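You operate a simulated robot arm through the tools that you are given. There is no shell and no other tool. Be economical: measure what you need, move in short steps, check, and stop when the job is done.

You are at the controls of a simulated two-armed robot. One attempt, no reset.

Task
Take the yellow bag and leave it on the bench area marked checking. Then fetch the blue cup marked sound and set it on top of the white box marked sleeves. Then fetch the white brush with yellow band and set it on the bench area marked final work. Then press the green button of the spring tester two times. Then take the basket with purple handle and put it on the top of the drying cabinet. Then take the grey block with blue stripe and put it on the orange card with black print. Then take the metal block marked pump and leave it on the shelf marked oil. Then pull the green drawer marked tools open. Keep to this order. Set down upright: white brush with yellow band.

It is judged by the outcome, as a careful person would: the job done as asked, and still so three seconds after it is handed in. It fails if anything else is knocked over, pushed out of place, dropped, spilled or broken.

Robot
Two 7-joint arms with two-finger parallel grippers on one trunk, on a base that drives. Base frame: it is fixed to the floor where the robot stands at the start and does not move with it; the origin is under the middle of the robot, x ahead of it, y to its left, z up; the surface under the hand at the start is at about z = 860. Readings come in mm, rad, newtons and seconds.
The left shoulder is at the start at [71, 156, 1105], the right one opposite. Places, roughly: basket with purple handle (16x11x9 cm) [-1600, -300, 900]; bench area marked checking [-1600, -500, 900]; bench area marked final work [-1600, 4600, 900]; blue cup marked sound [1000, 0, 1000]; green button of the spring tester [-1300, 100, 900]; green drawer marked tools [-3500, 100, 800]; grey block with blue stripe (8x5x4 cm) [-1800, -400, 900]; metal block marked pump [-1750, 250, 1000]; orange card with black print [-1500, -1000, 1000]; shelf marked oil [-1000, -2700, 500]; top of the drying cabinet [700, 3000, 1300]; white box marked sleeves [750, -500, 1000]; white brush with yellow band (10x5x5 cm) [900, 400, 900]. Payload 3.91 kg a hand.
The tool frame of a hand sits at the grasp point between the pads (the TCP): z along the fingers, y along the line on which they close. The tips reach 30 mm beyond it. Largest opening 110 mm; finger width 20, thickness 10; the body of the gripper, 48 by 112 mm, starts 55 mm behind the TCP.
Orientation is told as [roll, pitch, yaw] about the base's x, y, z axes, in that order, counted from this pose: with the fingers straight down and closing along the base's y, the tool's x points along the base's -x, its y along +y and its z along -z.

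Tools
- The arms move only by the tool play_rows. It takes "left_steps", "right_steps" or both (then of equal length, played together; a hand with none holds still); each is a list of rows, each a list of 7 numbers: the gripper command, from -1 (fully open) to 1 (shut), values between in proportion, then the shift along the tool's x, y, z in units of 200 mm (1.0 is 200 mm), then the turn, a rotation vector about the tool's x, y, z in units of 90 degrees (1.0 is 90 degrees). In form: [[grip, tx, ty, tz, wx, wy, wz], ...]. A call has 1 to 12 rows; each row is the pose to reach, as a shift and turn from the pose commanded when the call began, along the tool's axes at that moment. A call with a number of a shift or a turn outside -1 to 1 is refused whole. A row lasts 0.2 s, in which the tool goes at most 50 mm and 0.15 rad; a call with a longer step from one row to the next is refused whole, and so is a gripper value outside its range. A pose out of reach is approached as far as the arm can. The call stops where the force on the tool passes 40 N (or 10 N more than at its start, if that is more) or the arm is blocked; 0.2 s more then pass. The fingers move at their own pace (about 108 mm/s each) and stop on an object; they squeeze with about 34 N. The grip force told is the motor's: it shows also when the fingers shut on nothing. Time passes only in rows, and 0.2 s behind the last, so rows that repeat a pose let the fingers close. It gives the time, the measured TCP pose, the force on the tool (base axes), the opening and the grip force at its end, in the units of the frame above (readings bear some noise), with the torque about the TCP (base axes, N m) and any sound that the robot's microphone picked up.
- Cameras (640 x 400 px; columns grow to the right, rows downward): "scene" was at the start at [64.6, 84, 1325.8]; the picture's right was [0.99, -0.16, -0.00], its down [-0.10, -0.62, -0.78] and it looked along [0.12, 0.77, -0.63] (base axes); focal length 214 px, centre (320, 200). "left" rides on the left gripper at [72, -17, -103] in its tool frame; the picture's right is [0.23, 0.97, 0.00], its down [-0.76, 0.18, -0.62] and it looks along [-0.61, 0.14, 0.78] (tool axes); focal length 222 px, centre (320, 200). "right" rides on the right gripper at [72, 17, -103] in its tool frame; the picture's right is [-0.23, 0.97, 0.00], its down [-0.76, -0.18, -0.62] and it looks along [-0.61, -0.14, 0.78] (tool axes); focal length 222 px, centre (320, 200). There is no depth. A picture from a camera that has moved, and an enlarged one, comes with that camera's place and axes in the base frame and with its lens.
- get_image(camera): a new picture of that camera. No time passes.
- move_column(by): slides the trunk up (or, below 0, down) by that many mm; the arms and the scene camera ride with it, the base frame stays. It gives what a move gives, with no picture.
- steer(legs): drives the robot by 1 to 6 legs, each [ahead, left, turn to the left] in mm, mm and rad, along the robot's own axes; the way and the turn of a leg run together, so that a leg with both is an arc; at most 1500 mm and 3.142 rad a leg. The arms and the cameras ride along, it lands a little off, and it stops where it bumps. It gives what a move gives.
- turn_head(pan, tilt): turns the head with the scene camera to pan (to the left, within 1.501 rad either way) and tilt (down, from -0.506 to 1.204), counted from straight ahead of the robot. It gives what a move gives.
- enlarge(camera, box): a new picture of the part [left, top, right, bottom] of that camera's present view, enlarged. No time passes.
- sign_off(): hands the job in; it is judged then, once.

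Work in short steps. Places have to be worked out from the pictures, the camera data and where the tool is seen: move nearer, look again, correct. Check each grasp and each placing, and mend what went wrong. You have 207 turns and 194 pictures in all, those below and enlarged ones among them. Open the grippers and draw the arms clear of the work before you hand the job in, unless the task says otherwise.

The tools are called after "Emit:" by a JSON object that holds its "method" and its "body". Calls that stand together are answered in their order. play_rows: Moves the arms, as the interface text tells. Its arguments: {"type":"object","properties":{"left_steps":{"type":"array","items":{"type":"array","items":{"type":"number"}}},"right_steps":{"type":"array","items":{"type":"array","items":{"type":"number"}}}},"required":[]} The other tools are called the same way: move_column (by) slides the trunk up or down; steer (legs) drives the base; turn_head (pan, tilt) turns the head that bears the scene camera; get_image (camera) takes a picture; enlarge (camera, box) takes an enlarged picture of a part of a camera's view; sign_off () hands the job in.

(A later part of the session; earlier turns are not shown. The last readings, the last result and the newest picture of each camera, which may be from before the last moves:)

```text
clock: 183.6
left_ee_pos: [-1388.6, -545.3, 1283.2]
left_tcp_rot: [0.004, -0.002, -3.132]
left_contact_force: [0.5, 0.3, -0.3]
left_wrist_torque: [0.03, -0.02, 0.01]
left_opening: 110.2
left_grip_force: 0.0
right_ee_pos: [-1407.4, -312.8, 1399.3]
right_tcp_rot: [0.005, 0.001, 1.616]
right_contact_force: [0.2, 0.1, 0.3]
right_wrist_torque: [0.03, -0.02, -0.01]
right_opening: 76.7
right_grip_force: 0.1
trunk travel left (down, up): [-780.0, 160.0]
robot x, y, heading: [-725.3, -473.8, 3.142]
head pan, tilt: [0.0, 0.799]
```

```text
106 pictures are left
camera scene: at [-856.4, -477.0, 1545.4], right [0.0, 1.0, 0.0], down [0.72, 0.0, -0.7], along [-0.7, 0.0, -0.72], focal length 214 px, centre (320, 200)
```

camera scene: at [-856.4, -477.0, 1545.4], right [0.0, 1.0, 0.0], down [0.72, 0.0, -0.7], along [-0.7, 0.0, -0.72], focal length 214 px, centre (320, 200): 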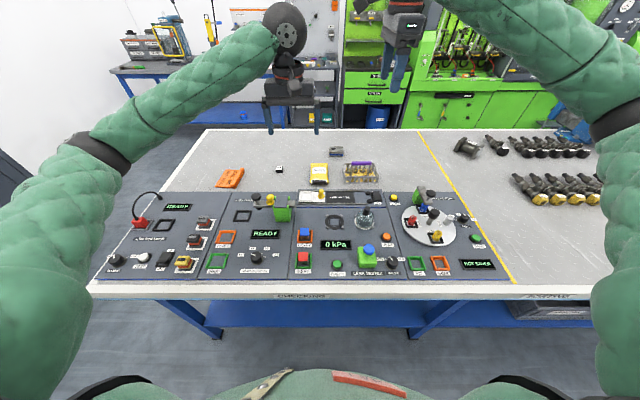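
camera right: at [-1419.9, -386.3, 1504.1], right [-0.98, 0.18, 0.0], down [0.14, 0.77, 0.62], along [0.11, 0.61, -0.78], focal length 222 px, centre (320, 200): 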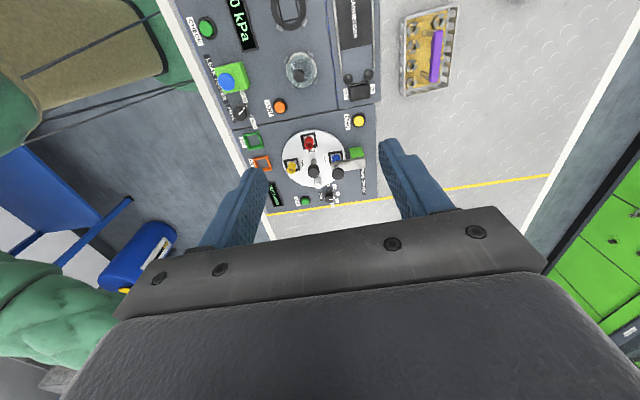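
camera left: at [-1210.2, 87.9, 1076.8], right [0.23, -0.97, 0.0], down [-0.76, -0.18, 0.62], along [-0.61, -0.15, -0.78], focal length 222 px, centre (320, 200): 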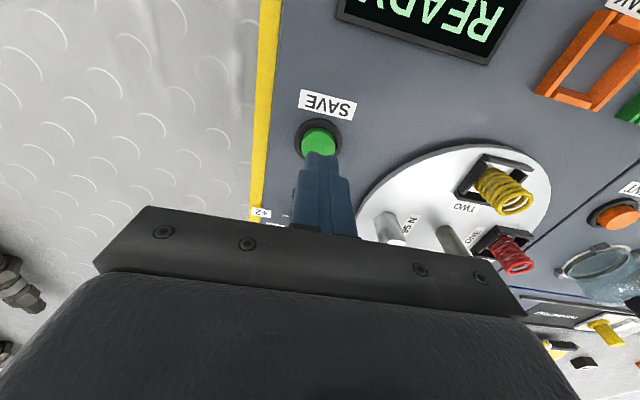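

The handle centre is confirmed at [−1637, −294]. I move the hand over it in two stages.

Emit:
{"method": "play_rows", "body": {"right_steps": [[-0.4, -0.02, 0.17, 0.1, 0, 0, 0.029], [-0.4, -0.04, 0.34, 0.22, 0, 0, 0.029], [-0.4, -0.06, 0.51, 0.34, 0, 0, 0.029], [-0.4, -0.09, 0.68, 0.46, 0, 0, 0.029], [-0.4, -0.11, 0.85, 0.6, 0, 0, 0.029], [-0.4, -0.13, 1.0, 0.75, 0, 0, 0.029]]}}

Emit:
{"method": "get_image", "body": {"camera": "right"}}

```text
clock: 185.0
left_ee_pos: [-1389.8, -546.1, 1283.7]
left_tcp_rot: [0.002, -0.001, -3.134]
left_contact_force: [-0.1, 0.4, -0.2]
left_wrist_torque: [0.0, -0.01, 0.02]
left_opening: 110.1
left_grip_force: 0.0
right_ee_pos: [-1607.9, -295.7, 1249.6]
right_tcp_rot: [0.003, 0.001, 1.575]
right_contact_force: [-0.8, 0.1, -0.4]
right_wrist_torque: [0.0, 0.01, -0.01]
right_opening: 76.7
right_grip_force: 0.0
trunk travel left (down, up): [-780.0, 160.0]
robot x, y, heading: [-725.1, -476.9, 3.146]
head pan, tilt: [0.0, 0.799]
```

```text
105 pictures are left
camera right: at [-1626.0, -368.1, 1353.8], right [-0.97, 0.23, 0.0], down [0.18, 0.76, 0.62], along [0.14, 0.61, -0.78], focal length 222 px, centre (320, 200)
```

right: 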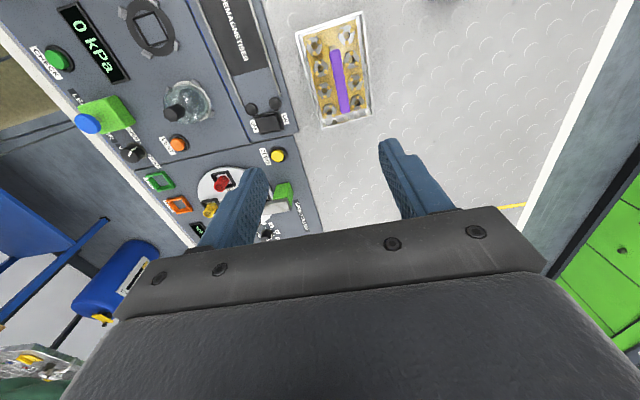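

The handle is at [−1640, −295]. I centre over it and descend to z 1060.

Emit:
{"method": "play_rows", "body": {"right_steps": [[-0.4, 0, 0.155, 0.2, 0, 0, 0], [-0.4, 0, 0.155, 0.42, 0, 0, 0], [-0.4, 0, 0.155, 0.64, 0, 0, 0], [-0.4, 0, 0.155, 0.86, 0, 0, 0], [-0.4, 0, 0.155, 0.95, 0, 0, 0]]}}

Emit:
{"method": "get_image", "body": {"camera": "right"}}

Emit:
{"method": "enlarge", "body": {"camera": "scene", "box": [280, 60, 520, 230]}}

```text
refused: row 1 steps farther than a row can; nothing moved
```

```text
104 pictures are left
camera right: at [-1626.0, -368.1, 1353.8], right [-0.97, 0.23, 0.0], down [0.18, 0.76, 0.62], along [0.14, 0.61, -0.78], focal length 222 px, centre (320, 200)
```

right: 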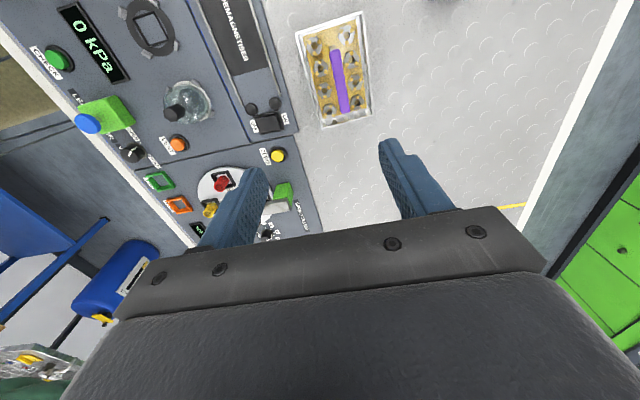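

```text
2.35 times, centred on (400, 145) of scene
camera zoom: at [-857.7, -477.1, 1545.3], right [0.0, 1.0, 0.0], down [0.72, 0.0, -0.7], along [-0.7, 0.0, -0.72], focal length 505 px, centre (132, 329)
```

zoom: 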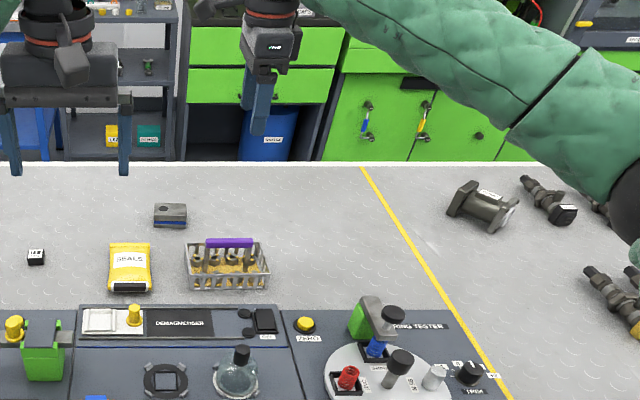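

The first row was too long; I repeat with shorter steps.

Emit:
{"method": "play_rows", "body": {"right_steps": [[-0.4, 0, 0.1, 0.15, 0, 0, 0], [-0.4, 0, 0.155, 0.35, 0, 0, 0], [-0.4, 0, 0.155, 0.57, 0, 0, 0], [-0.4, 0, 0.155, 0.78, 0, 0, 0], [-0.4, 0, 0.155, 0.95, 0, 0, 0]]}}

Emit:
{"method": "get_image", "body": {"camera": "right"}}

Emit:
{"method": "enlarge", "body": {"camera": "scene", "box": [280, 60, 520, 230]}}

```text
clock: 186.2
left_ee_pos: [-1390.2, -545.0, 1284.4]
left_tcp_rot: [0.004, -0.001, -3.131]
left_contact_force: [0.8, 0.1, -0.5]
left_wrist_torque: [0.02, -0.01, 0.05]
left_opening: 110.3
left_grip_force: 0.0
right_ee_pos: [-1640.3, -296.7, 1059.7]
right_tcp_rot: [0.006, -0.001, 1.574]
right_contact_force: [0.0, 0.0, 0.1]
right_wrist_torque: [-0.02, 0.04, 0.01]
right_opening: 77.0
right_grip_force: 0.0
trunk travel left (down, up): [-780.0, 160.0]
robot x, y, heading: [-725.5, -478.3, 3.14]
head pan, tilt: [0.0, 0.799]
```

```text
102 pictures are left
camera right: at [-1657.0, -368.2, 1164.5], right [-0.97, 0.22, 0.0], down [0.18, 0.76, 0.62], along [0.14, 0.61, -0.78], focal length 222 px, centre (320, 200)
```

right: 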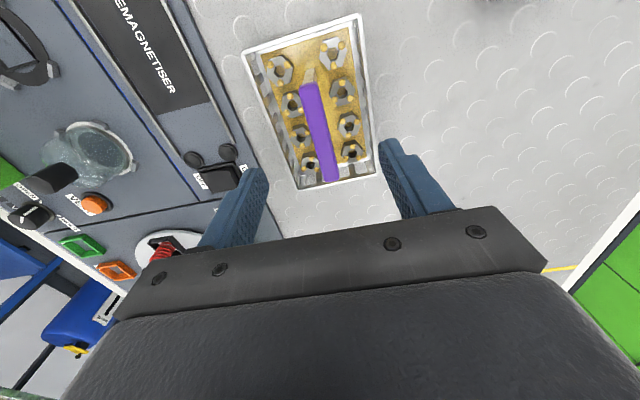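

```text
2.35 times, centred on (400, 145) of scene
camera zoom: at [-856.8, -476.6, 1545.5], right [0.0, 1.0, 0.0], down [0.72, 0.0, -0.7], along [-0.7, 0.0, -0.72], focal length 505 px, centre (132, 329)
```

zoom: 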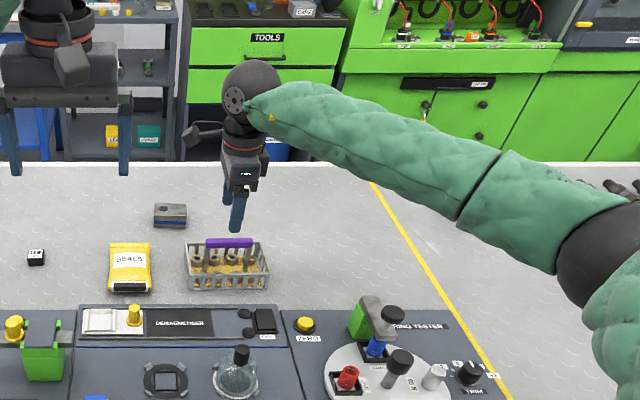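

The handle is centred between the fingers. I descend to its height and close.

Emit:
{"method": "play_rows", "body": {"right_steps": [[-0.4, -0.015, 0, 0.15, 0, 0, 0], [-0.4, -0.015, 0, 0.28, 0, 0, 0], [-0.4, -0.015, 0, 0.355, 0, 0, 0], [1, -0.015, 0, 0.355, 0, 0, 0], [1, -0.015, 0, 0.355, 0, 0, 0], [1, -0.015, 0, 0.355, 0, 0, 0]]}}

Emit:
{"method": "get_image", "body": {"camera": "right"}}

```text
clock: 187.6
left_ee_pos: [-1388.9, -545.8, 1283.5]
left_tcp_rot: [0.003, -0.001, -3.133]
left_contact_force: [0.0, 0.5, -1.1]
left_wrist_torque: [0.01, -0.02, 0.04]
left_opening: 109.9
left_grip_force: 0.1
right_ee_pos: [-1640.7, -294.4, 990.1]
right_tcp_rot: [0.004, 0.0, 1.572]
right_contact_force: [-1.9, 1.1, 0.1]
right_wrist_torque: [-0.12, 0.09, -0.07]
right_opening: 15.4
right_grip_force: 34.3
trunk travel left (down, up): [-780.0, 160.0]
robot x, y, heading: [-721.1, -474.4, 3.139]
head pan, tilt: [0.0, 0.799]
```

```text
100 pictures are left
camera right: at [-1656.8, -366.0, 1093.8], right [-0.97, 0.23, 0.0], down [0.18, 0.76, 0.62], along [0.14, 0.61, -0.78], focal length 222 px, centre (320, 200)
```

right: 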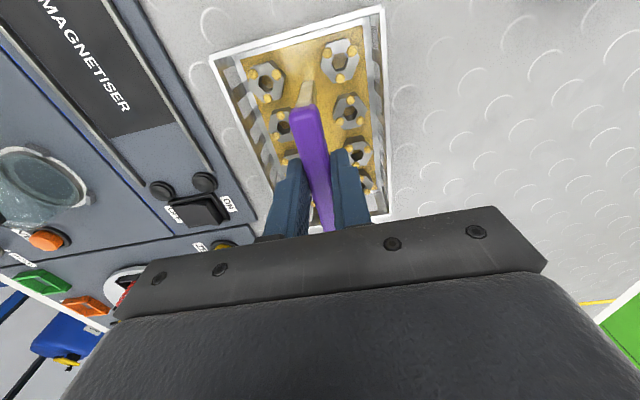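

The handle bar is gripped at 15.4 mm. I lift slowly.

Emit:
{"method": "play_rows", "body": {"right_steps": [[1, 0, 0, -0.08, 0, 0, 0], [1, 0, 0, -0.2, 0, 0, 0], [1, 0, 0, -0.36, 0, 0, 0], [1, 0, 0, -0.55, 0, 0, 0], [1, 0, 0, -0.75, 0, 0, 0]]}}

Emit:
{"method": "get_image", "body": {"camera": "right"}}

Emit:
{"method": "enlarge", "body": {"camera": "scene", "box": [280, 60, 520, 230]}}

```text
clock: 188.8
left_ee_pos: [-1388.0, -546.0, 1283.8]
left_tcp_rot: [0.003, -0.001, -3.135]
left_contact_force: [0.3, 0.2, 0.0]
left_wrist_torque: [0.04, 0.02, -0.01]
left_opening: 110.1
left_grip_force: 0.1
right_ee_pos: [-1637.9, -295.0, 1139.8]
right_tcp_rot: [0.002, 0.0, 1.573]
right_contact_force: [-0.4, 0.3, -2.8]
right_wrist_torque: [0.0, 0.03, -0.01]
right_opening: 15.7
right_grip_force: 33.7
trunk travel left (down, up): [-780.0, 160.0]
robot x, y, heading: [-723.6, -478.2, 3.144]
head pan, tilt: [0.0, 0.799]
```

```text
99 pictures are left
camera right: at [-1655.5, -366.6, 1244.4], right [-0.97, 0.23, 0.0], down [0.18, 0.76, 0.62], along [0.14, 0.61, -0.78], focal length 222 px, centre (320, 200)
```

right: 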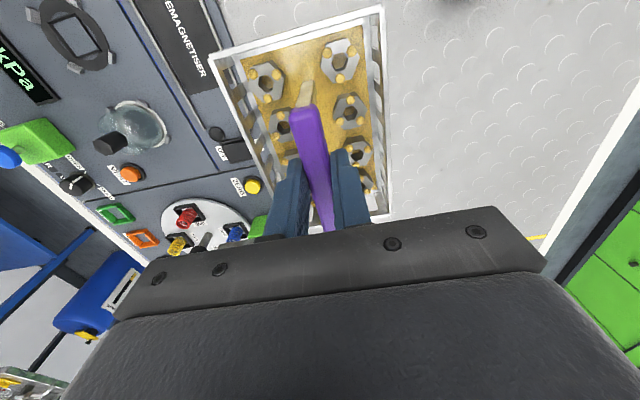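

```text
2.35 times, centred on (400, 145) of scene
camera zoom: at [-855.8, -477.5, 1545.4], right [0.0, 1.0, 0.0], down [0.72, 0.0, -0.7], along [-0.7, 0.0, -0.72], focal length 505 px, centre (132, 329)
```

zoom: 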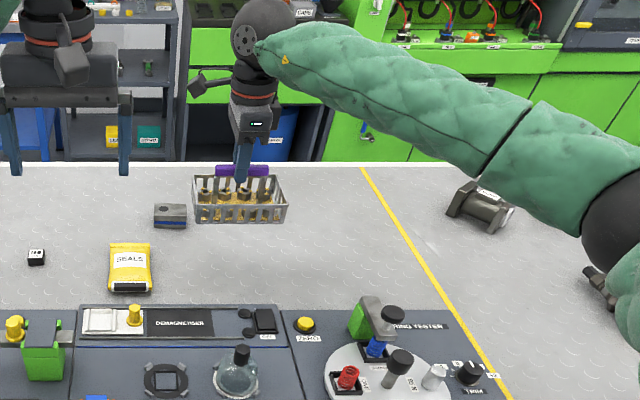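

The basket hangs level. I raise and retract it, back off and strafe along the aisle towards the drying cabinet.

Emit:
{"method": "play_rows", "body": {"right_steps": [[1, 0, -0.05, -0.2, 0, 0, 0], [1, 0, -0.15, -0.4, 0, 0, 0], [1, 0, -0.28, -0.6, 0, 0, 0], [1, 0, -0.42, -0.8, 0, 0, 0], [1, 0, -0.58, -0.97, 0, 0, 0], [1, 0, -0.75, -1.0, 0, 0, 0]]}}

Emit:
{"method": "steer", "body": {"legs": [[-380, 0, 0], [0, -1500, 0], [0, -1200, 0]]}}

Emit:
{"method": "turn_head", "body": {"pan": -1.45, "tilt": 0.3}}

Emit:
{"method": "get_image", "body": {"camera": "scene"}}

```text
clock: 190.2
left_ee_pos: [-1387.8, -544.3, 1283.9]
left_tcp_rot: [0.005, -0.002, -3.133]
left_contact_force: [0.0, 0.4, -0.1]
left_wrist_torque: [-0.01, 0.0, 0.0]
left_opening: 109.7
left_grip_force: 0.0
right_ee_pos: [-1487.4, -294.1, 1339.0]
right_tcp_rot: [0.004, 0.0, 1.573]
right_contact_force: [0.6, 0.2, -2.5]
right_wrist_torque: [0.0, -0.01, -0.04]
right_opening: 15.5
right_grip_force: 34.0
trunk travel left (down, up): [-780.0, 160.0]
robot x, y, heading: [-725.9, -478.5, 3.139]
head pan, tilt: [0.0, 0.799]
```

```text
clock: 203.0
left_ee_pos: [-1019.7, 1634.8, 1284.1]
left_tcp_rot: [0.002, -0.002, -3.116]
left_contact_force: [0.2, 0.0, -0.1]
left_wrist_torque: [-0.02, -0.03, 0.04]
left_opening: 110.0
left_grip_force: 0.1
right_ee_pos: [-1119.9, 1880.2, 1338.0]
right_tcp_rot: [0.003, -0.002, 1.599]
right_contact_force: [4.6, -3.7, -3.4]
right_wrist_torque: [0.21, 0.21, 0.05]
right_opening: 15.7
right_grip_force: 34.3
trunk travel left (down, up): [-780.0, 160.0]
robot x, y, heading: [-361.5, 1713.9, -3.132]
head pan, tilt: [0.0, 0.799]
stopped in leg 3: the robot was blocked; the commanded pose is now the measured one
```

```text
clock: 204.6
left_ee_pos: [-1018.8, 1640.8, 1285.4]
left_tcp_rot: [0.004, -0.004, -3.12]
left_contact_force: [0.5, -0.5, -0.1]
left_wrist_torque: [-0.01, -0.01, 0.01]
left_opening: 109.9
left_grip_force: 0.1
right_ee_pos: [-1116.0, 1886.4, 1341.3]
right_tcp_rot: [0.006, 0.001, 1.593]
right_contact_force: [-0.4, -1.3, -3.8]
right_wrist_torque: [0.0, -0.01, 0.02]
right_opening: 15.6
right_grip_force: 34.1
trunk travel left (down, up): [-780.0, 160.0]
robot x, y, heading: [-357.1, 1716.7, -3.133]
head pan, tilt: [-1.45, 0.3]
```

```text
97 pictures are left
camera scene: at [-417.0, 1809.3, 1590.0], right [0.99, 0.13, 0.0], down [0.04, -0.29, -0.96], along [-0.13, 0.95, -0.3], focal length 214 px, centre (320, 200)
```

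scene: 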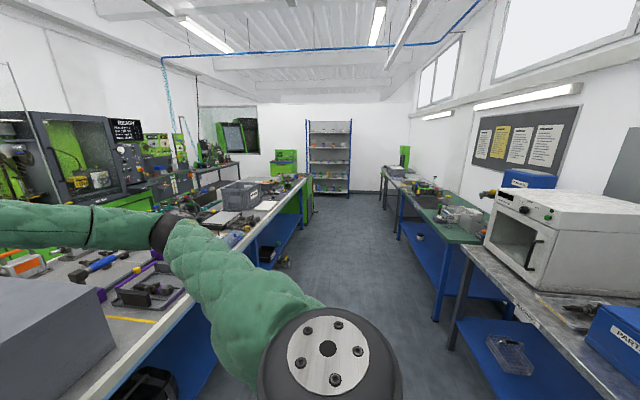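

The robot was blocked on the way; I check around the right hand.

Emit:
{"method": "get_image", "body": {"camera": "right"}}

Emit:
{"method": "turn_head", "body": {"pan": -0.6, "tilt": 0.5}}

Emit:
{"method": "get_image", "body": {"camera": "scene"}}

```text
96 pictures are left
camera right: at [-1132.4, 1814.2, 1445.2], right [-0.98, 0.2, 0.01], down [0.16, 0.77, 0.62], along [0.12, 0.61, -0.78], focal length 222 px, centre (320, 200)
```

right: 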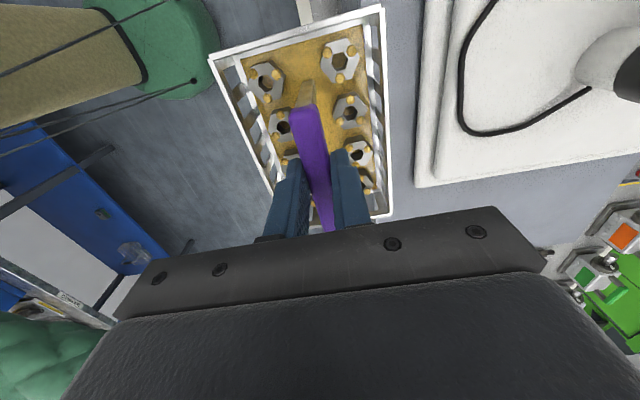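

```text
clock: 205.7
left_ee_pos: [-1018.0, 1639.1, 1285.4]
left_tcp_rot: [0.004, -0.004, -3.119]
left_contact_force: [0.0, 0.6, -0.1]
left_wrist_torque: [-0.01, -0.04, -0.06]
left_opening: 109.8
left_grip_force: 0.0
right_ee_pos: [-1116.8, 1886.1, 1341.0]
right_tcp_rot: [0.004, 0.001, 1.593]
right_contact_force: [0.3, 0.1, -3.1]
right_wrist_torque: [-0.02, -0.02, 0.0]
right_opening: 15.5
right_grip_force: 34.7
trunk travel left (down, up): [-780.0, 160.0]
robot x, y, heading: [-358.0, 1719.9, -3.131]
head pan, tilt: [-0.6, 0.499]
```

```text
95 pictures are left
camera scene: at [-480.3, 1767.4, 1571.7], right [0.56, 0.83, 0.0], down [0.4, -0.27, -0.88], along [-0.73, 0.49, -0.48], focal length 214 px, centre (320, 200)
```

scene: 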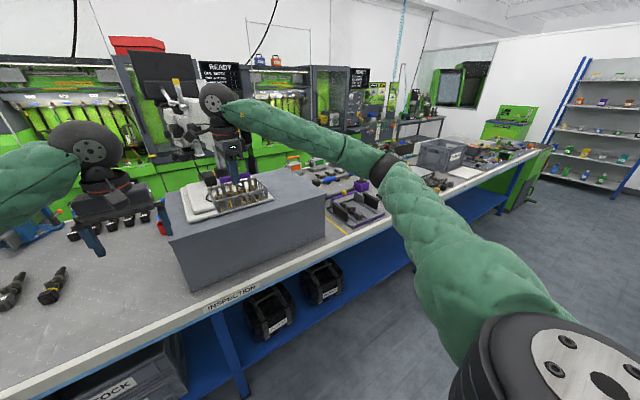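

The right hand seems to have met the microscope on the granite block. I move back a little along −y, then pull the hand in toward the robot.

Emit:
{"method": "steer", "body": {"legs": [[0, 80, 0]]}}

Emit:
{"method": "play_rows", "body": {"right_steps": [[1, 0, -0.2, 0, 0, 0, 0], [1, 0, -0.4, 0, 0, 0, 0], [1, 0, -0.6, 0, 0, 0, 0], [1, 0, -0.8, 0, 0, 0, 0]]}}

Emit:
{"method": "enlarge", "body": {"camera": "scene", "box": [100, 20, 420, 220]}}

```text
clock: 206.8
left_ee_pos: [-1022.0, 1558.1, 1282.1]
left_tcp_rot: [0.005, -0.001, -3.121]
left_contact_force: [-1.2, 0.2, 0.7]
left_wrist_torque: [0.02, -0.04, 0.03]
left_opening: 110.1
left_grip_force: 0.0
right_ee_pos: [-1122.2, 1806.3, 1337.6]
right_tcp_rot: [0.002, 0.0, 1.593]
right_contact_force: [-0.3, 0.6, -3.2]
right_wrist_torque: [0.03, 0.02, 0.04]
right_opening: 15.6
right_grip_force: 34.5
trunk travel left (down, up): [-780.0, 160.0]
robot x, y, heading: [-357.7, 1640.0, -3.129]
head pan, tilt: [-0.6, 0.499]
```

```text
clock: 207.8
left_ee_pos: [-1018.1, 1560.7, 1284.8]
left_tcp_rot: [0.006, -0.003, -3.121]
left_contact_force: [0.6, -0.4, -0.2]
left_wrist_torque: [-0.03, 0.03, 0.02]
left_opening: 109.9
left_grip_force: 0.0
right_ee_pos: [-958.5, 1811.9, 1338.5]
right_tcp_rot: [0.005, -0.001, 1.594]
right_contact_force: [0.2, 1.0, -1.9]
right_wrist_torque: [0.0, 0.02, -0.01]
right_opening: 15.5
right_grip_force: 34.0
trunk travel left (down, up): [-780.0, 160.0]
robot x, y, heading: [-360.3, 1636.7, -3.129]
head pan, tilt: [-0.6, 0.499]
```

```text
2.00 times, centred on (260, 120) of scene
camera zoom: at [-481.7, 1689.7, 1571.5], right [0.56, 0.83, 0.0], down [0.4, -0.27, -0.88], along [-0.73, 0.49, -0.48], focal length 429 px, centre (440, 360)
```

zoom: 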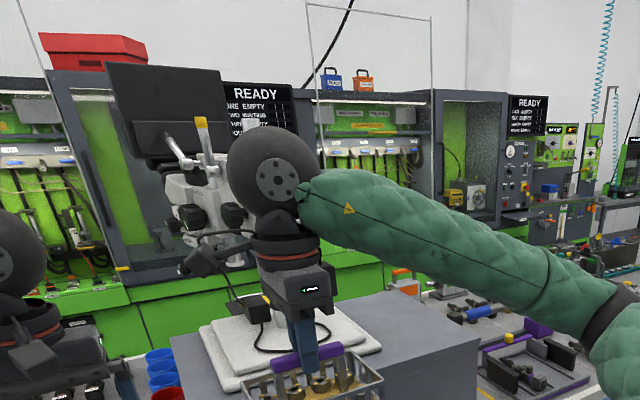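

The microscope stands as before. With the hand pulled in I continue along the aisle and then turn right to face +y.

Emit:
{"method": "steer", "body": {"legs": [[-60, 0, 0], [0, -600, -0.012], [0, 0, -1.571]]}}

Emit:
{"method": "turn_head", "body": {"pan": -0.9, "tilt": 0.3}}

Emit:
{"method": "get_image", "body": {"camera": "scene"}}

```text
clock: 215.6
left_ee_pos: [-360.3, 2906.1, 1284.0]
left_tcp_rot: [0.005, 0.0, 1.567]
left_contact_force: [-0.6, 0.4, -0.2]
left_wrist_torque: [0.0, 0.02, -0.03]
left_opening: 110.2
left_grip_force: 0.1
right_ee_pos: [-113.0, 2840.6, 1338.6]
right_tcp_rot: [0.002, -0.001, -0.001]
right_contact_force: [-0.5, -0.3, -2.6]
right_wrist_torque: [0.05, 0.02, 0.0]
right_opening: 15.7
right_grip_force: 34.1
trunk travel left (down, up): [-780.0, 160.0]
robot x, y, heading: [-304.3, 2241.4, 1.556]
head pan, tilt: [-0.6, 0.499]
```

```text
clock: 216.4
left_ee_pos: [-360.9, 2906.4, 1284.3]
left_tcp_rot: [0.006, -0.001, 1.568]
left_contact_force: [-0.2, 0.3, -0.9]
left_wrist_torque: [0.03, 0.03, -0.02]
left_opening: 109.9
left_grip_force: 0.1
right_ee_pos: [-111.7, 2839.7, 1338.8]
right_tcp_rot: [0.003, -0.001, -0.002]
right_contact_force: [0.1, -1.8, -3.1]
right_wrist_torque: [0.03, 0.0, -0.02]
right_opening: 15.4
right_grip_force: 34.2
trunk travel left (down, up): [-780.0, 160.0]
robot x, y, heading: [-297.1, 2242.4, 1.559]
head pan, tilt: [-0.901, 0.3]
```

```text
93 pictures are left
camera scene: at [-223.7, 2348.2, 1589.7], right [0.61, -0.79, 0.0], down [-0.23, -0.18, -0.95], along [0.76, 0.58, -0.3], focal length 214 px, centre (320, 200)
```

scene: 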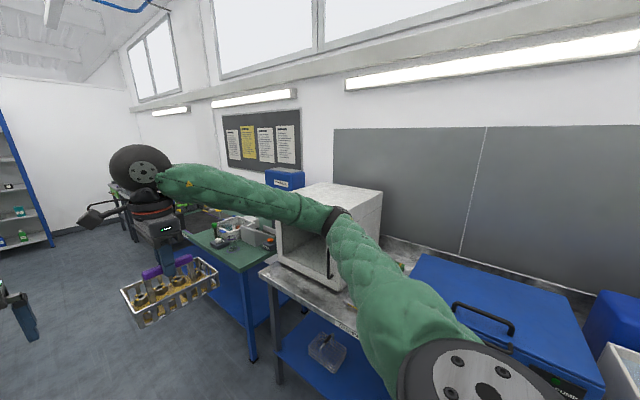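

The drying cabinet looks to be the white oven-like box at the right. I back away, then turn to face it from a distance and look.

Emit:
{"method": "steer", "body": {"legs": [[-150, 180, 0], [0, 0, -1.56]]}}

Emit:
{"method": "turn_head", "body": {"pan": 0.5, "tilt": 0.3}}

Emit:
{"method": "get_image", "body": {"camera": "scene"}}

```text
clock: 221.9
left_ee_pos: [182.3, 2171.1, 1283.5]
left_tcp_rot: [0.005, 0.0, 0.021]
left_contact_force: [0.1, -0.5, 0.0]
left_wrist_torque: [0.02, -0.03, 0.01]
left_opening: 110.3
left_grip_force: 0.0
right_ee_pos: [121.2, 1921.3, 1338.0]
right_tcp_rot: [0.004, -0.001, -1.549]
right_contact_force: [-0.1, 0.0, -3.3]
right_wrist_torque: [0.04, -0.01, 0.02]
right_opening: 15.3
right_grip_force: 33.7
trunk travel left (down, up): [-780.0, 160.0]
robot x, y, heading: [-485.1, 2092.8, 0.007]
head pan, tilt: [-0.901, 0.3]
```

```text
clock: 223.5
left_ee_pos: [182.1, 2169.9, 1285.3]
left_tcp_rot: [0.005, 0.0, 0.019]
left_contact_force: [0.7, 0.6, 0.6]
left_wrist_torque: [-0.02, 0.0, 0.02]
left_opening: 109.9
left_grip_force: 0.0
right_ee_pos: [121.7, 1920.3, 1338.8]
right_tcp_rot: [0.004, -0.001, -1.551]
right_contact_force: [0.2, 0.9, -3.8]
right_wrist_torque: [0.02, -0.05, 0.0]
right_opening: 15.8
right_grip_force: 33.6
trunk travel left (down, up): [-780.0, 160.0]
robot x, y, heading: [-481.4, 2094.5, 0.011]
head pan, tilt: [0.499, 0.3]
```

```text
92 pictures are left
camera scene: at [-348.3, 2138.3, 1589.8], right [0.49, -0.87, 0.0], down [-0.26, -0.14, -0.96], along [0.83, 0.46, -0.3], focal length 214 px, centre (320, 200)
```

scene: 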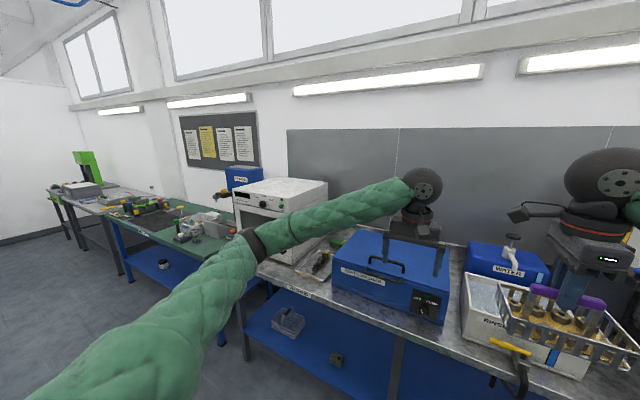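

The cabinet is ahead-left. I strafe left in front of it, keeping the hands short of the benches, and look again.

Emit:
{"method": "steer", "body": {"legs": [[0, 650, -0.01]]}}

Emit:
{"method": "turn_head", "body": {"pan": 0.0, "tilt": 0.4}}

Emit:
{"method": "get_image", "body": {"camera": "scene"}}

```text
clock: 227.1
left_ee_pos: [178.4, 2814.9, 1284.0]
left_tcp_rot: [0.006, 0.0, 0.015]
left_contact_force: [-0.7, 0.5, -0.1]
left_wrist_torque: [-0.01, 0.01, -0.01]
left_opening: 110.0
left_grip_force: 0.1
right_ee_pos: [117.4, 2564.8, 1338.2]
right_tcp_rot: [0.002, 0.0, -1.554]
right_contact_force: [0.6, 0.3, -3.7]
right_wrist_torque: [0.01, 0.0, 0.01]
right_opening: 15.8
right_grip_force: 34.0
trunk travel left (down, up): [-780.0, 160.0]
robot x, y, heading: [-484.1, 2736.7, 0.009]
head pan, tilt: [0.499, 0.3]
```

```text
clock: 228.0
left_ee_pos: [177.4, 2812.7, 1284.5]
left_tcp_rot: [0.006, 0.001, 0.017]
left_contact_force: [0.8, 0.8, -1.3]
left_wrist_torque: [0.03, 0.03, -0.02]
left_opening: 110.1
left_grip_force: 0.1
right_ee_pos: [116.4, 2565.1, 1338.1]
right_tcp_rot: [0.003, 0.0, -1.554]
right_contact_force: [0.6, -0.3, -2.6]
right_wrist_torque: [0.02, -0.02, 0.0]
right_opening: 15.7
right_grip_force: 34.5
trunk travel left (down, up): [-780.0, 160.0]
robot x, y, heading: [-485.1, 2740.3, 0.009]
head pan, tilt: [0.0, 0.4]
```

```text
91 pictures are left
camera scene: at [-341.6, 2739.0, 1580.5], right [0.01, -1.0, 0.0], down [-0.39, 0.0, -0.92], along [0.92, 0.01, -0.39], focal length 214 px, centre (320, 200)
```

scene: 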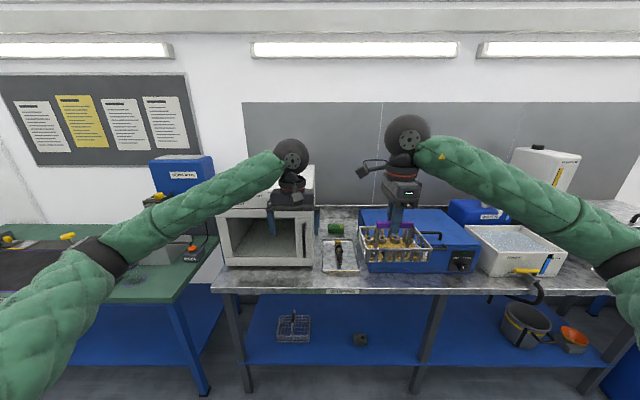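

The cabinet spans about y 2775–3170 from x 473, top near z 1200. I raise the trunk 150 mm, strafe left and look from close by before driving forward.

Emit:
{"method": "move_column", "body": {"by": 150}}

Emit:
{"method": "steer", "body": {"legs": [[0, 370, -0.009], [200, 0, 0]]}}

Emit:
{"method": "turn_head", "body": {"pan": -0.3, "tilt": 0.6}}

Emit:
{"method": "get_image", "body": {"camera": "scene"}}

Emit:
{"method": "get_image", "body": {"camera": "left"}}

```text
clock: 229.7
left_ee_pos: [179.3, 2813.1, 1433.1]
left_tcp_rot: [0.004, -0.001, 0.015]
left_contact_force: [-0.2, -0.2, -0.7]
left_wrist_torque: [-0.04, -0.03, 0.0]
left_opening: 110.3
left_grip_force: 0.1
right_ee_pos: [117.3, 2565.4, 1489.5]
right_tcp_rot: [0.005, 0.0, -1.555]
right_contact_force: [-0.5, 1.2, -3.3]
right_wrist_torque: [0.01, 0.0, 0.01]
right_opening: 15.6
right_grip_force: 34.2
trunk travel left (down, up): [-930.0, 10.0]
robot x, y, heading: [-485.9, 2740.4, 0.009]
head pan, tilt: [0.0, 0.4]
```

```text
clock: 233.3
left_ee_pos: [379.2, 3169.5, 1434.0]
left_tcp_rot: [0.005, -0.003, -0.001]
left_contact_force: [0.4, 0.0, 0.0]
left_wrist_torque: [0.01, -0.03, 0.03]
left_opening: 109.8
left_grip_force: 0.0
right_ee_pos: [314.6, 2922.3, 1490.8]
right_tcp_rot: [0.005, 0.0, -1.565]
right_contact_force: [0.0, 0.0, -3.8]
right_wrist_torque: [0.04, 0.0, 0.01]
right_opening: 15.4
right_grip_force: 33.8
trunk travel left (down, up): [-930.0, 10.0]
robot x, y, heading: [-279.4, 3103.2, -0.012]
head pan, tilt: [0.0, 0.4]
```

```text
clock: 234.1
left_ee_pos: [384.6, 3169.1, 1433.0]
left_tcp_rot: [0.005, 0.0, 0.0]
left_contact_force: [0.4, -0.2, -0.5]
left_wrist_torque: [0.02, 0.05, 0.03]
left_opening: 109.8
left_grip_force: 0.0
right_ee_pos: [319.1, 2922.3, 1487.7]
right_tcp_rot: [0.003, -0.001, -1.567]
right_contact_force: [-0.3, -0.2, -2.6]
right_wrist_torque: [0.03, 0.01, 0.01]
right_opening: 15.4
right_grip_force: 34.0
trunk travel left (down, up): [-930.0, 10.0]
robot x, y, heading: [-282.6, 3108.2, -0.009]
head pan, tilt: [-0.3, 0.6]
```

```text
90 pictures are left
camera scene: at [-144.5, 3077.3, 1712.1], right [-0.3, -0.95, 0.0], down [-0.54, 0.17, -0.82], along [0.79, -0.25, -0.57], focal length 214 px, centre (320, 200)
```

scene: 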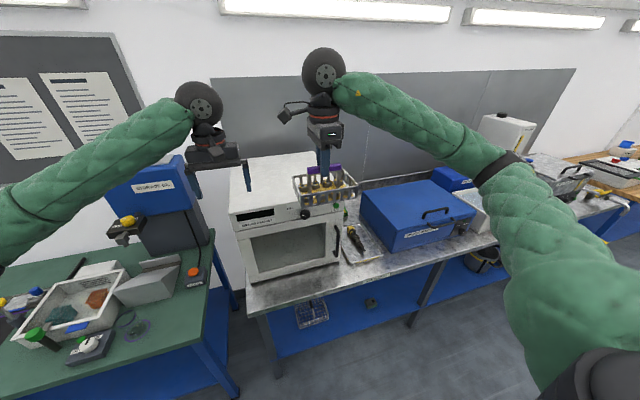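

```text
89 pictures are left
camera left: at [312.8, 3152.4, 1535.8], right [-0.23, 0.97, 0.0], down [0.76, 0.18, 0.62], along [0.61, 0.15, -0.78], focal length 222 px, centre (320, 200)
```

left: 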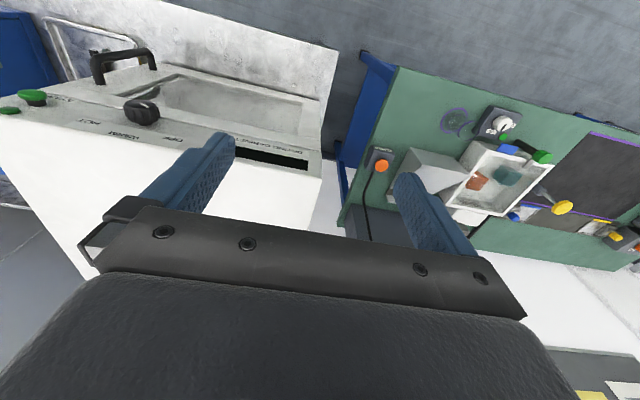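

The cabinet top spans x 470–895, y 2780–3190 at z ≈ 1260. I drive forward so the basket comes above it.

Emit:
{"method": "steer", "body": {"legs": [[280, 0, 0.009]]}}

Emit:
{"method": "get_image", "body": {"camera": "right"}}

Emit:
{"method": "get_image", "body": {"camera": "scene"}}

```text
clock: 236.1
left_ee_pos: [659.4, 3176.2, 1434.5]
left_tcp_rot: [0.005, -0.001, 0.011]
left_contact_force: [0.1, 0.1, 0.0]
left_wrist_torque: [0.0, -0.03, 0.01]
left_opening: 110.1
left_grip_force: 0.0
right_ee_pos: [596.1, 2926.0, 1489.4]
right_tcp_rot: [0.005, 0.001, -1.559]
right_contact_force: [-1.0, -0.2, -2.7]
right_wrist_torque: [0.0, -0.03, 0.0]
right_opening: 15.7
right_grip_force: 34.2
trunk travel left (down, up): [-930.0, 10.0]
robot x, y, heading: [-3.3, 3104.9, 0.002]
head pan, tilt: [-0.3, 0.6]
```

```text
88 pictures are left
camera right: at [611.8, 2999.5, 1593.4], right [0.98, -0.22, 0.0], down [-0.17, -0.76, 0.62], along [-0.13, -0.61, -0.78], focal length 222 px, centre (320, 200)
```

right: 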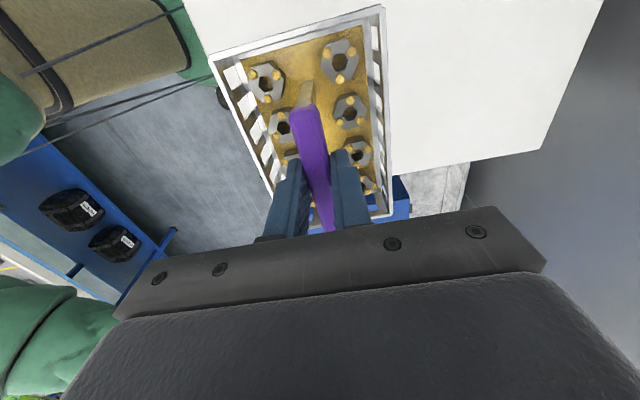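

```text
87 pictures are left
camera scene: at [131.3, 3076.9, 1712.5], right [-0.3, -0.96, 0.0], down [-0.54, 0.17, -0.83], along [0.79, -0.24, -0.56], focal length 214 px, centre (320, 200)
```

scene: 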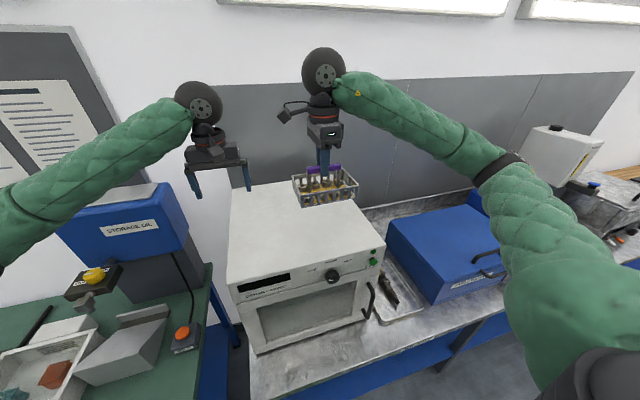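

The top extends x 464–933, y 2761–3190. I move the basket to about [650, 2950] and lower it most of the way.

Emit:
{"method": "play_rows", "body": {"right_steps": [[1, 0.06, 0.13, 0, 0, 0, 0], [1, 0.12, 0.27, 0, 0, 0, 0], [1, 0.12, 0.27, 0.15, 0, 0, 0], [1, 0.12, 0.27, 0.3, 0, 0, 0], [1, 0.12, 0.27, 0.45, 0, 0, 0], [1, 0.12, 0.27, 0.55, 0, 0, 0]]}}

Emit:
{"method": "enlarge", "body": {"camera": "scene", "box": [200, 80, 440, 240]}}

```text
clock: 237.4
left_ee_pos: [661.9, 3174.7, 1434.5]
left_tcp_rot: [0.006, -0.001, 0.009]
left_contact_force: [0.9, -0.5, -1.0]
left_wrist_torque: [0.02, 0.02, 0.0]
left_opening: 109.9
left_grip_force: 0.0
right_ee_pos: [653.0, 2950.2, 1379.3]
right_tcp_rot: [0.005, 0.001, -1.558]
right_contact_force: [-0.5, 0.3, -2.9]
right_wrist_torque: [0.01, 0.04, 0.01]
right_opening: 15.6
right_grip_force: 34.2
trunk travel left (down, up): [-930.0, 10.0]
robot x, y, heading: [-4.6, 3104.9, 0.002]
head pan, tilt: [-0.3, 0.6]
```

```text
2.50 times, centred on (320, 160) of scene
camera zoom: at [133.1, 3076.0, 1712.3], right [-0.3, -0.96, 0.0], down [-0.54, 0.17, -0.82], along [0.79, -0.24, -0.57], focal length 536 px, centre (320, 300)
```

zoom: 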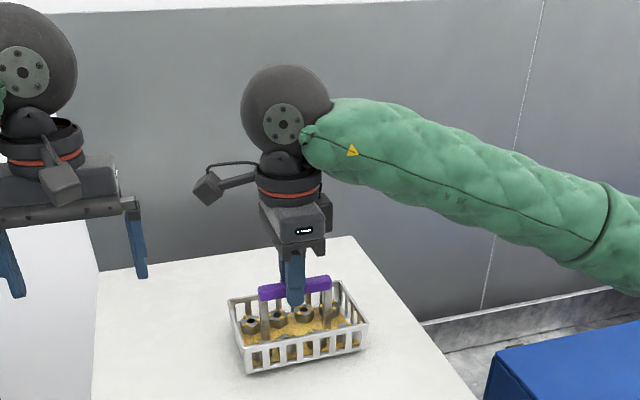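

It is close above the top. I lower in fine steps until contact.

Emit:
{"method": "play_rows", "body": {"right_steps": [[1, 0, 0, 0.04, 0, 0, 0], [1, 0, 0, 0.08, 0, 0, 0], [1, 0, 0, 0.11, 0, 0, 0], [1, 0, 0, 0.13, 0, 0, 0], [1, 0, 0, 0.15, 0, 0, 0]]}}

```text
clock: 238.2
left_ee_pos: [659.5, 3176.1, 1435.1]
left_tcp_rot: [0.006, -0.002, 0.011]
left_contact_force: [0.3, 0.4, 0.0]
left_wrist_torque: [0.05, 0.02, 0.0]
left_opening: 110.1
left_grip_force: 0.0
right_ee_pos: [652.7, 2951.5, 1366.3]
right_tcp_rot: [0.014, 0.005, -1.561]
right_contact_force: [-6.3, 0.6, 17.3]
right_wrist_torque: [-0.72, 0.34, -0.2]
right_opening: 15.6
right_grip_force: 33.9
trunk travel left (down, up): [-930.0, 10.0]
robot x, y, heading: [-0.4, 3101.2, -0.002]
head pan, tilt: [-0.3, 0.6]
stopped in row 3 (right hand): the force on the tool passed its limit at 50 N (the readings are from after the stop); the commanded pose is now the measured one
```

It rests on the cabinet top. I open the fingers a little and rise straight up.

Emit:
{"method": "play_rows", "body": {"right_steps": [[0.2, 0, 0, 0, 0, 0, 0], [0.2, 0, 0, 0, 0, 0, 0], [0.2, 0, 0, -0.1, 0, 0, 0], [0.2, 0, 0, -0.25, 0, 0, 0], [0.2, 0, 0, -0.45, 0, 0, 0], [0.2, 0, 0, -0.65, 0, 0, 0]]}}

Emit:
{"method": "enlarge", "body": {"camera": "scene", "box": [200, 80, 440, 240]}}

Emit:
{"method": "get_image", "body": {"camera": "right"}}

```text
clock: 239.6
left_ee_pos: [660.3, 3175.6, 1434.8]
left_tcp_rot: [0.003, -0.002, 0.011]
left_contact_force: [-0.1, -0.5, -0.8]
left_wrist_torque: [-0.04, 0.01, 0.02]
left_opening: 109.9
left_grip_force: 0.0
right_ee_pos: [651.4, 2951.2, 1495.4]
right_tcp_rot: [0.013, 0.001, -1.559]
right_contact_force: [-0.1, 0.0, 0.7]
right_wrist_torque: [-0.02, -0.02, -0.01]
right_opening: 44.0
right_grip_force: 0.1
trunk travel left (down, up): [-930.0, 10.0]
robot x, y, heading: [-6.8, 3107.3, -0.002]
head pan, tilt: [-0.3, 0.6]
```

```text
2.50 times, centred on (320, 160) of scene
camera zoom: at [131.5, 3077.7, 1712.3], right [-0.3, -0.96, 0.0], down [-0.54, 0.17, -0.83], along [0.79, -0.24, -0.56], focal length 536 px, centre (320, 300)
```

zoom: 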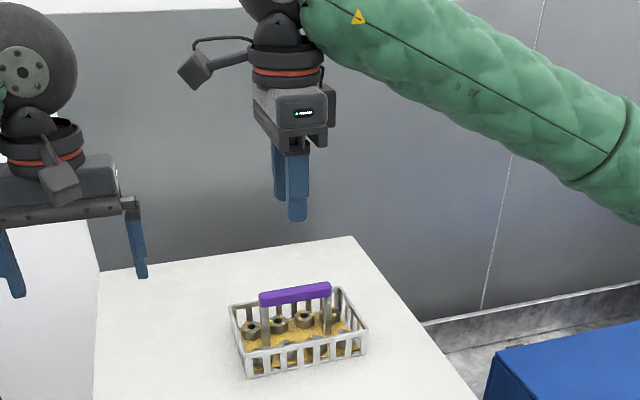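

```text
84 pictures are left
camera right: at [665.5, 3023.9, 1599.8], right [0.98, -0.22, 0.01], down [-0.18, -0.76, 0.62], along [-0.13, -0.61, -0.78], focal length 222 px, centre (320, 200)
```

right: 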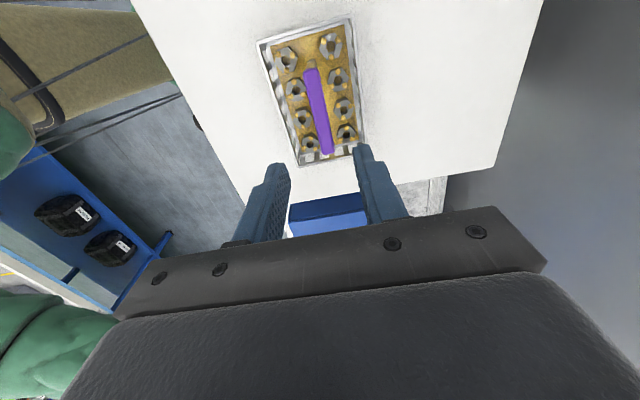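

The basket stands well on the cabinet. Next is the grey block, best reached from the far side of the bench. I back off, turn the right hand back to yaw 0, and drive down the aisle.

Emit:
{"method": "steer", "body": {"legs": [[-420, 0, 0], [0, 0, -1.57]]}}

Emit:
{"method": "play_rows", "body": {"right_steps": [[-1, 0, 0, 0, 0, 0, -0.09], [-1, 0, 0, 0, 0, 0, -0.18], [-1, 0, 0, 0, 0, 0, -0.27], [-1, 0, 0, 0, 0, 0, -0.36], [-1, 0, 0, 0, 0, 0, -0.45], [-1, 0, 0, 0, 0, 0, -0.54], [-1, 0, 0, 0, 0, 0, -0.63], [-1, 0, 0, 0, 0, 0, -0.72], [-1, 0, 0, 0, 0, 0, -0.81], [-1, 0, 0, 0, 0, 0, -0.9], [-1, 0, 0, 0, 0, 0, -0.99]]}}

Emit:
{"method": "steer", "body": {"legs": [[1500, 0, 0], [1500, 0, 0], [1400, 0, 0]]}}

Emit:
{"method": "turn_head", "body": {"pan": -0.5, "tilt": 0.4}}

Emit:
{"method": "get_image", "body": {"camera": "scene"}}

```text
clock: 246.0
left_ee_pos: [-347.0, 2438.5, 1433.0]
left_tcp_rot: [0.004, 0.0, -1.56]
left_contact_force: [0.2, 0.6, 1.1]
left_wrist_torque: [-0.04, -0.04, 0.01]
left_opening: 110.2
left_grip_force: 0.1
right_ee_pos: [-571.8, 2448.2, 1495.5]
right_tcp_rot: [0.012, 0.0, -3.13]
right_contact_force: [0.4, 0.4, -0.8]
right_wrist_torque: [-0.03, 0.02, 0.01]
right_opening: 44.1
right_grip_force: 0.1
trunk travel left (down, up): [-930.0, 10.0]
robot x, y, heading: [-420.6, 3105.9, -1.569]
head pan, tilt: [-0.3, 0.6]
```

```text
clock: 248.4
left_ee_pos: [-346.5, 2440.2, 1434.1]
left_tcp_rot: [0.005, -0.002, -1.559]
left_contact_force: [-0.3, 0.6, 0.8]
left_wrist_torque: [0.0, -0.02, -0.02]
left_opening: 109.8
left_grip_force: 0.0
right_ee_pos: [-573.6, 2446.2, 1495.4]
right_tcp_rot: [0.004, -0.012, -1.574]
right_contact_force: [-0.4, 0.4, -0.2]
right_wrist_torque: [-0.02, 0.02, 0.0]
right_opening: 110.0
right_grip_force: 0.1
trunk travel left (down, up): [-930.0, 10.0]
robot x, y, heading: [-417.2, 3106.9, -1.571]
head pan, tilt: [-0.3, 0.6]
```

```text
clock: 269.5
left_ee_pos: [-288.3, -1968.0, 1434.0]
left_tcp_rot: [0.005, -0.002, -1.545]
left_contact_force: [-0.1, 0.1, 0.0]
left_wrist_torque: [-0.01, 0.01, -0.02]
left_opening: 110.2
left_grip_force: 0.0
right_ee_pos: [-513.2, -1963.9, 1494.2]
right_tcp_rot: [0.003, -0.013, -1.559]
right_contact_force: [-0.2, -0.9, 0.2]
right_wrist_torque: [-0.03, -0.04, 0.02]
right_opening: 110.1
right_grip_force: 0.0
trunk travel left (down, up): [-930.0, 10.0]
robot x, y, heading: [-371.1, -1305.6, -1.56]
head pan, tilt: [-0.3, 0.6]
```

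```text
clock: 270.2
left_ee_pos: [-289.1, -1969.1, 1433.7]
left_tcp_rot: [0.006, 0.001, -1.544]
left_contact_force: [0.0, -0.6, 0.1]
left_wrist_torque: [0.0, 0.0, -0.02]
left_opening: 110.1
left_grip_force: 0.0
right_ee_pos: [-514.4, -1963.7, 1493.7]
right_tcp_rot: [0.003, -0.012, -1.557]
right_contact_force: [-0.3, 0.0, -0.9]
right_wrist_torque: [-0.03, -0.03, -0.01]
right_opening: 110.3
right_grip_force: 0.0
trunk travel left (down, up): [-930.0, 10.0]
robot x, y, heading: [-371.7, -1306.9, -1.55]
head pan, tilt: [-0.499, 0.4]
```

```text
83 pictures are left
camera scene: at [-412.7, -1440.3, 1730.4], right [-0.89, 0.46, 0.0], down [0.18, 0.35, -0.92], along [-0.43, -0.82, -0.39], focal length 214 px, centre (320, 200)
```

scene: 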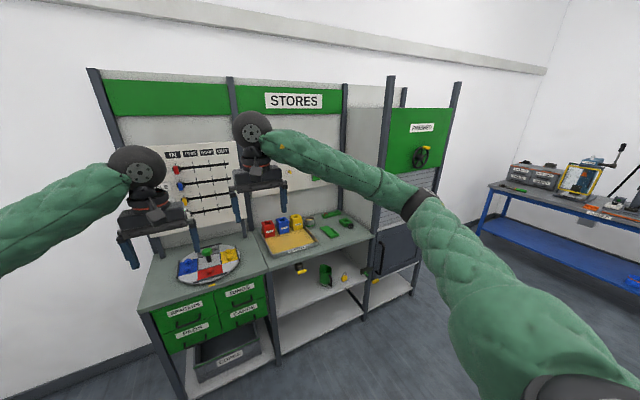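

STORES is ahead. I turn right to face −x, strafe left to clear the bench's end, and look along the passage.

Emit:
{"method": "steer", "body": {"legs": [[0, 0, -1.585], [0, 480, 0]]}}

Emit:
{"method": "turn_head", "body": {"pan": 0.0, "tilt": 0.5}}

Emit:
{"method": "get_image", "body": {"camera": "scene"}}

```text
clock: 276.9
left_ee_pos: [-1030.5, -1861.4, 1434.0]
left_tcp_rot: [0.005, -0.002, -3.121]
left_contact_force: [-0.3, -0.2, -0.5]
left_wrist_torque: [0.0, 0.0, -0.02]
left_opening: 109.9
left_grip_force: 0.1
right_ee_pos: [-1024.5, -1634.8, 1495.6]
right_tcp_rot: [0.005, -0.012, -3.138]
right_contact_force: [0.1, -0.1, 0.0]
right_wrist_torque: [-0.05, -0.03, 0.01]
right_opening: 109.9
right_grip_force: 0.0
trunk travel left (down, up): [-930.0, 10.0]
robot x, y, heading: [-365.8, -1782.5, -3.131]
head pan, tilt: [-0.499, 0.4]
```

```text
clock: 277.8
left_ee_pos: [-1028.8, -1861.6, 1434.2]
left_tcp_rot: [0.005, -0.001, -3.12]
left_contact_force: [0.0, 0.4, -0.1]
left_wrist_torque: [0.03, 0.0, 0.01]
left_opening: 110.2
left_grip_force: 0.1
right_ee_pos: [-1022.4, -1636.6, 1494.2]
right_tcp_rot: [0.004, -0.013, -3.135]
right_contact_force: [0.5, -0.4, 0.2]
right_wrist_torque: [-0.01, -0.02, 0.03]
right_opening: 110.1
right_grip_force: 0.0
trunk travel left (down, up): [-930.0, 10.0]
robot x, y, heading: [-368.8, -1782.3, -3.13]
head pan, tilt: [0.0, 0.499]
```

```text
82 pictures are left
camera scene: at [-507.9, -1785.9, 1721.4], right [-0.01, 1.0, 0.0], down [0.48, 0.0, -0.88], along [-0.88, -0.01, -0.48], focal length 214 px, centre (320, 200)
```

scene: 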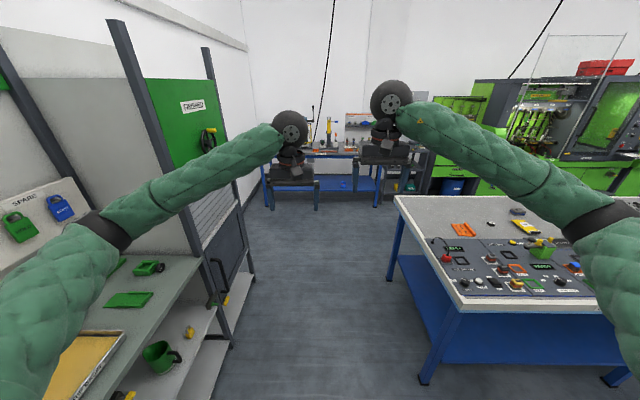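

The passage is clear. I drive through to the far side of the bench, turn to face it (+x) and strafe along it.

Emit:
{"method": "steer", "body": {"legs": [[1500, 0, 0], [620, 0, 0], [0, 0, -1.571], [0, 0, -1.571]]}}

Emit:
{"method": "turn_head", "body": {"pan": 0.5, "tilt": 0.5}}

Emit:
{"method": "get_image", "body": {"camera": "scene"}}

```text
clock: 296.1
left_ee_pos: [-1812.4, -1710.1, 1433.9]
left_tcp_rot: [0.001, 0.0, 0.024]
left_contact_force: [0.1, -0.3, -0.5]
left_wrist_torque: [0.01, 0.01, -0.02]
left_opening: 110.0
left_grip_force: 0.1
right_ee_pos: [-1820.7, -1931.2, 1495.0]
right_tcp_rot: [-0.001, -0.011, 0.014]
right_contact_force: [0.4, 0.6, 0.7]
right_wrist_torque: [0.01, -0.03, 0.01]
right_opening: 110.1
right_grip_force: 0.0
trunk travel left (down, up): [-930.0, 10.0]
robot x, y, heading: [-2475.3, -1795.0, 0.01]
head pan, tilt: [0.0, 0.499]
stopped in leg 4: the robot was blocked; the commanded pose is now the measured one
```

```text
clock: 297.0
left_ee_pos: [-1810.3, -1709.2, 1432.4]
left_tcp_rot: [-0.001, 0.004, 0.02]
left_contact_force: [0.8, 0.5, 0.0]
left_wrist_torque: [-0.04, 0.02, -0.03]
left_opening: 109.9
left_grip_force: 0.0
right_ee_pos: [-1816.5, -1932.0, 1492.9]
right_tcp_rot: [-0.002, -0.009, 0.009]
right_contact_force: [-0.4, -0.4, 0.0]
right_wrist_torque: [0.01, 0.01, -0.01]
right_opening: 110.0
right_grip_force: 0.1
trunk travel left (down, up): [-930.0, 10.0]
robot x, y, heading: [-2477.3, -1794.5, 0.01]
head pan, tilt: [0.499, 0.499]
```

```text
81 pictures are left
camera scene: at [-2342.6, -1742.3, 1720.8], right [0.49, -0.87, 0.0], down [-0.42, -0.24, -0.88], along [0.77, 0.42, -0.48], focal length 214 px, centre (320, 200)
```

scene: 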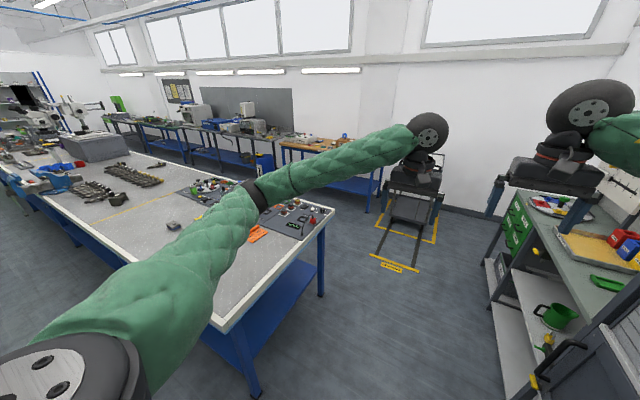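

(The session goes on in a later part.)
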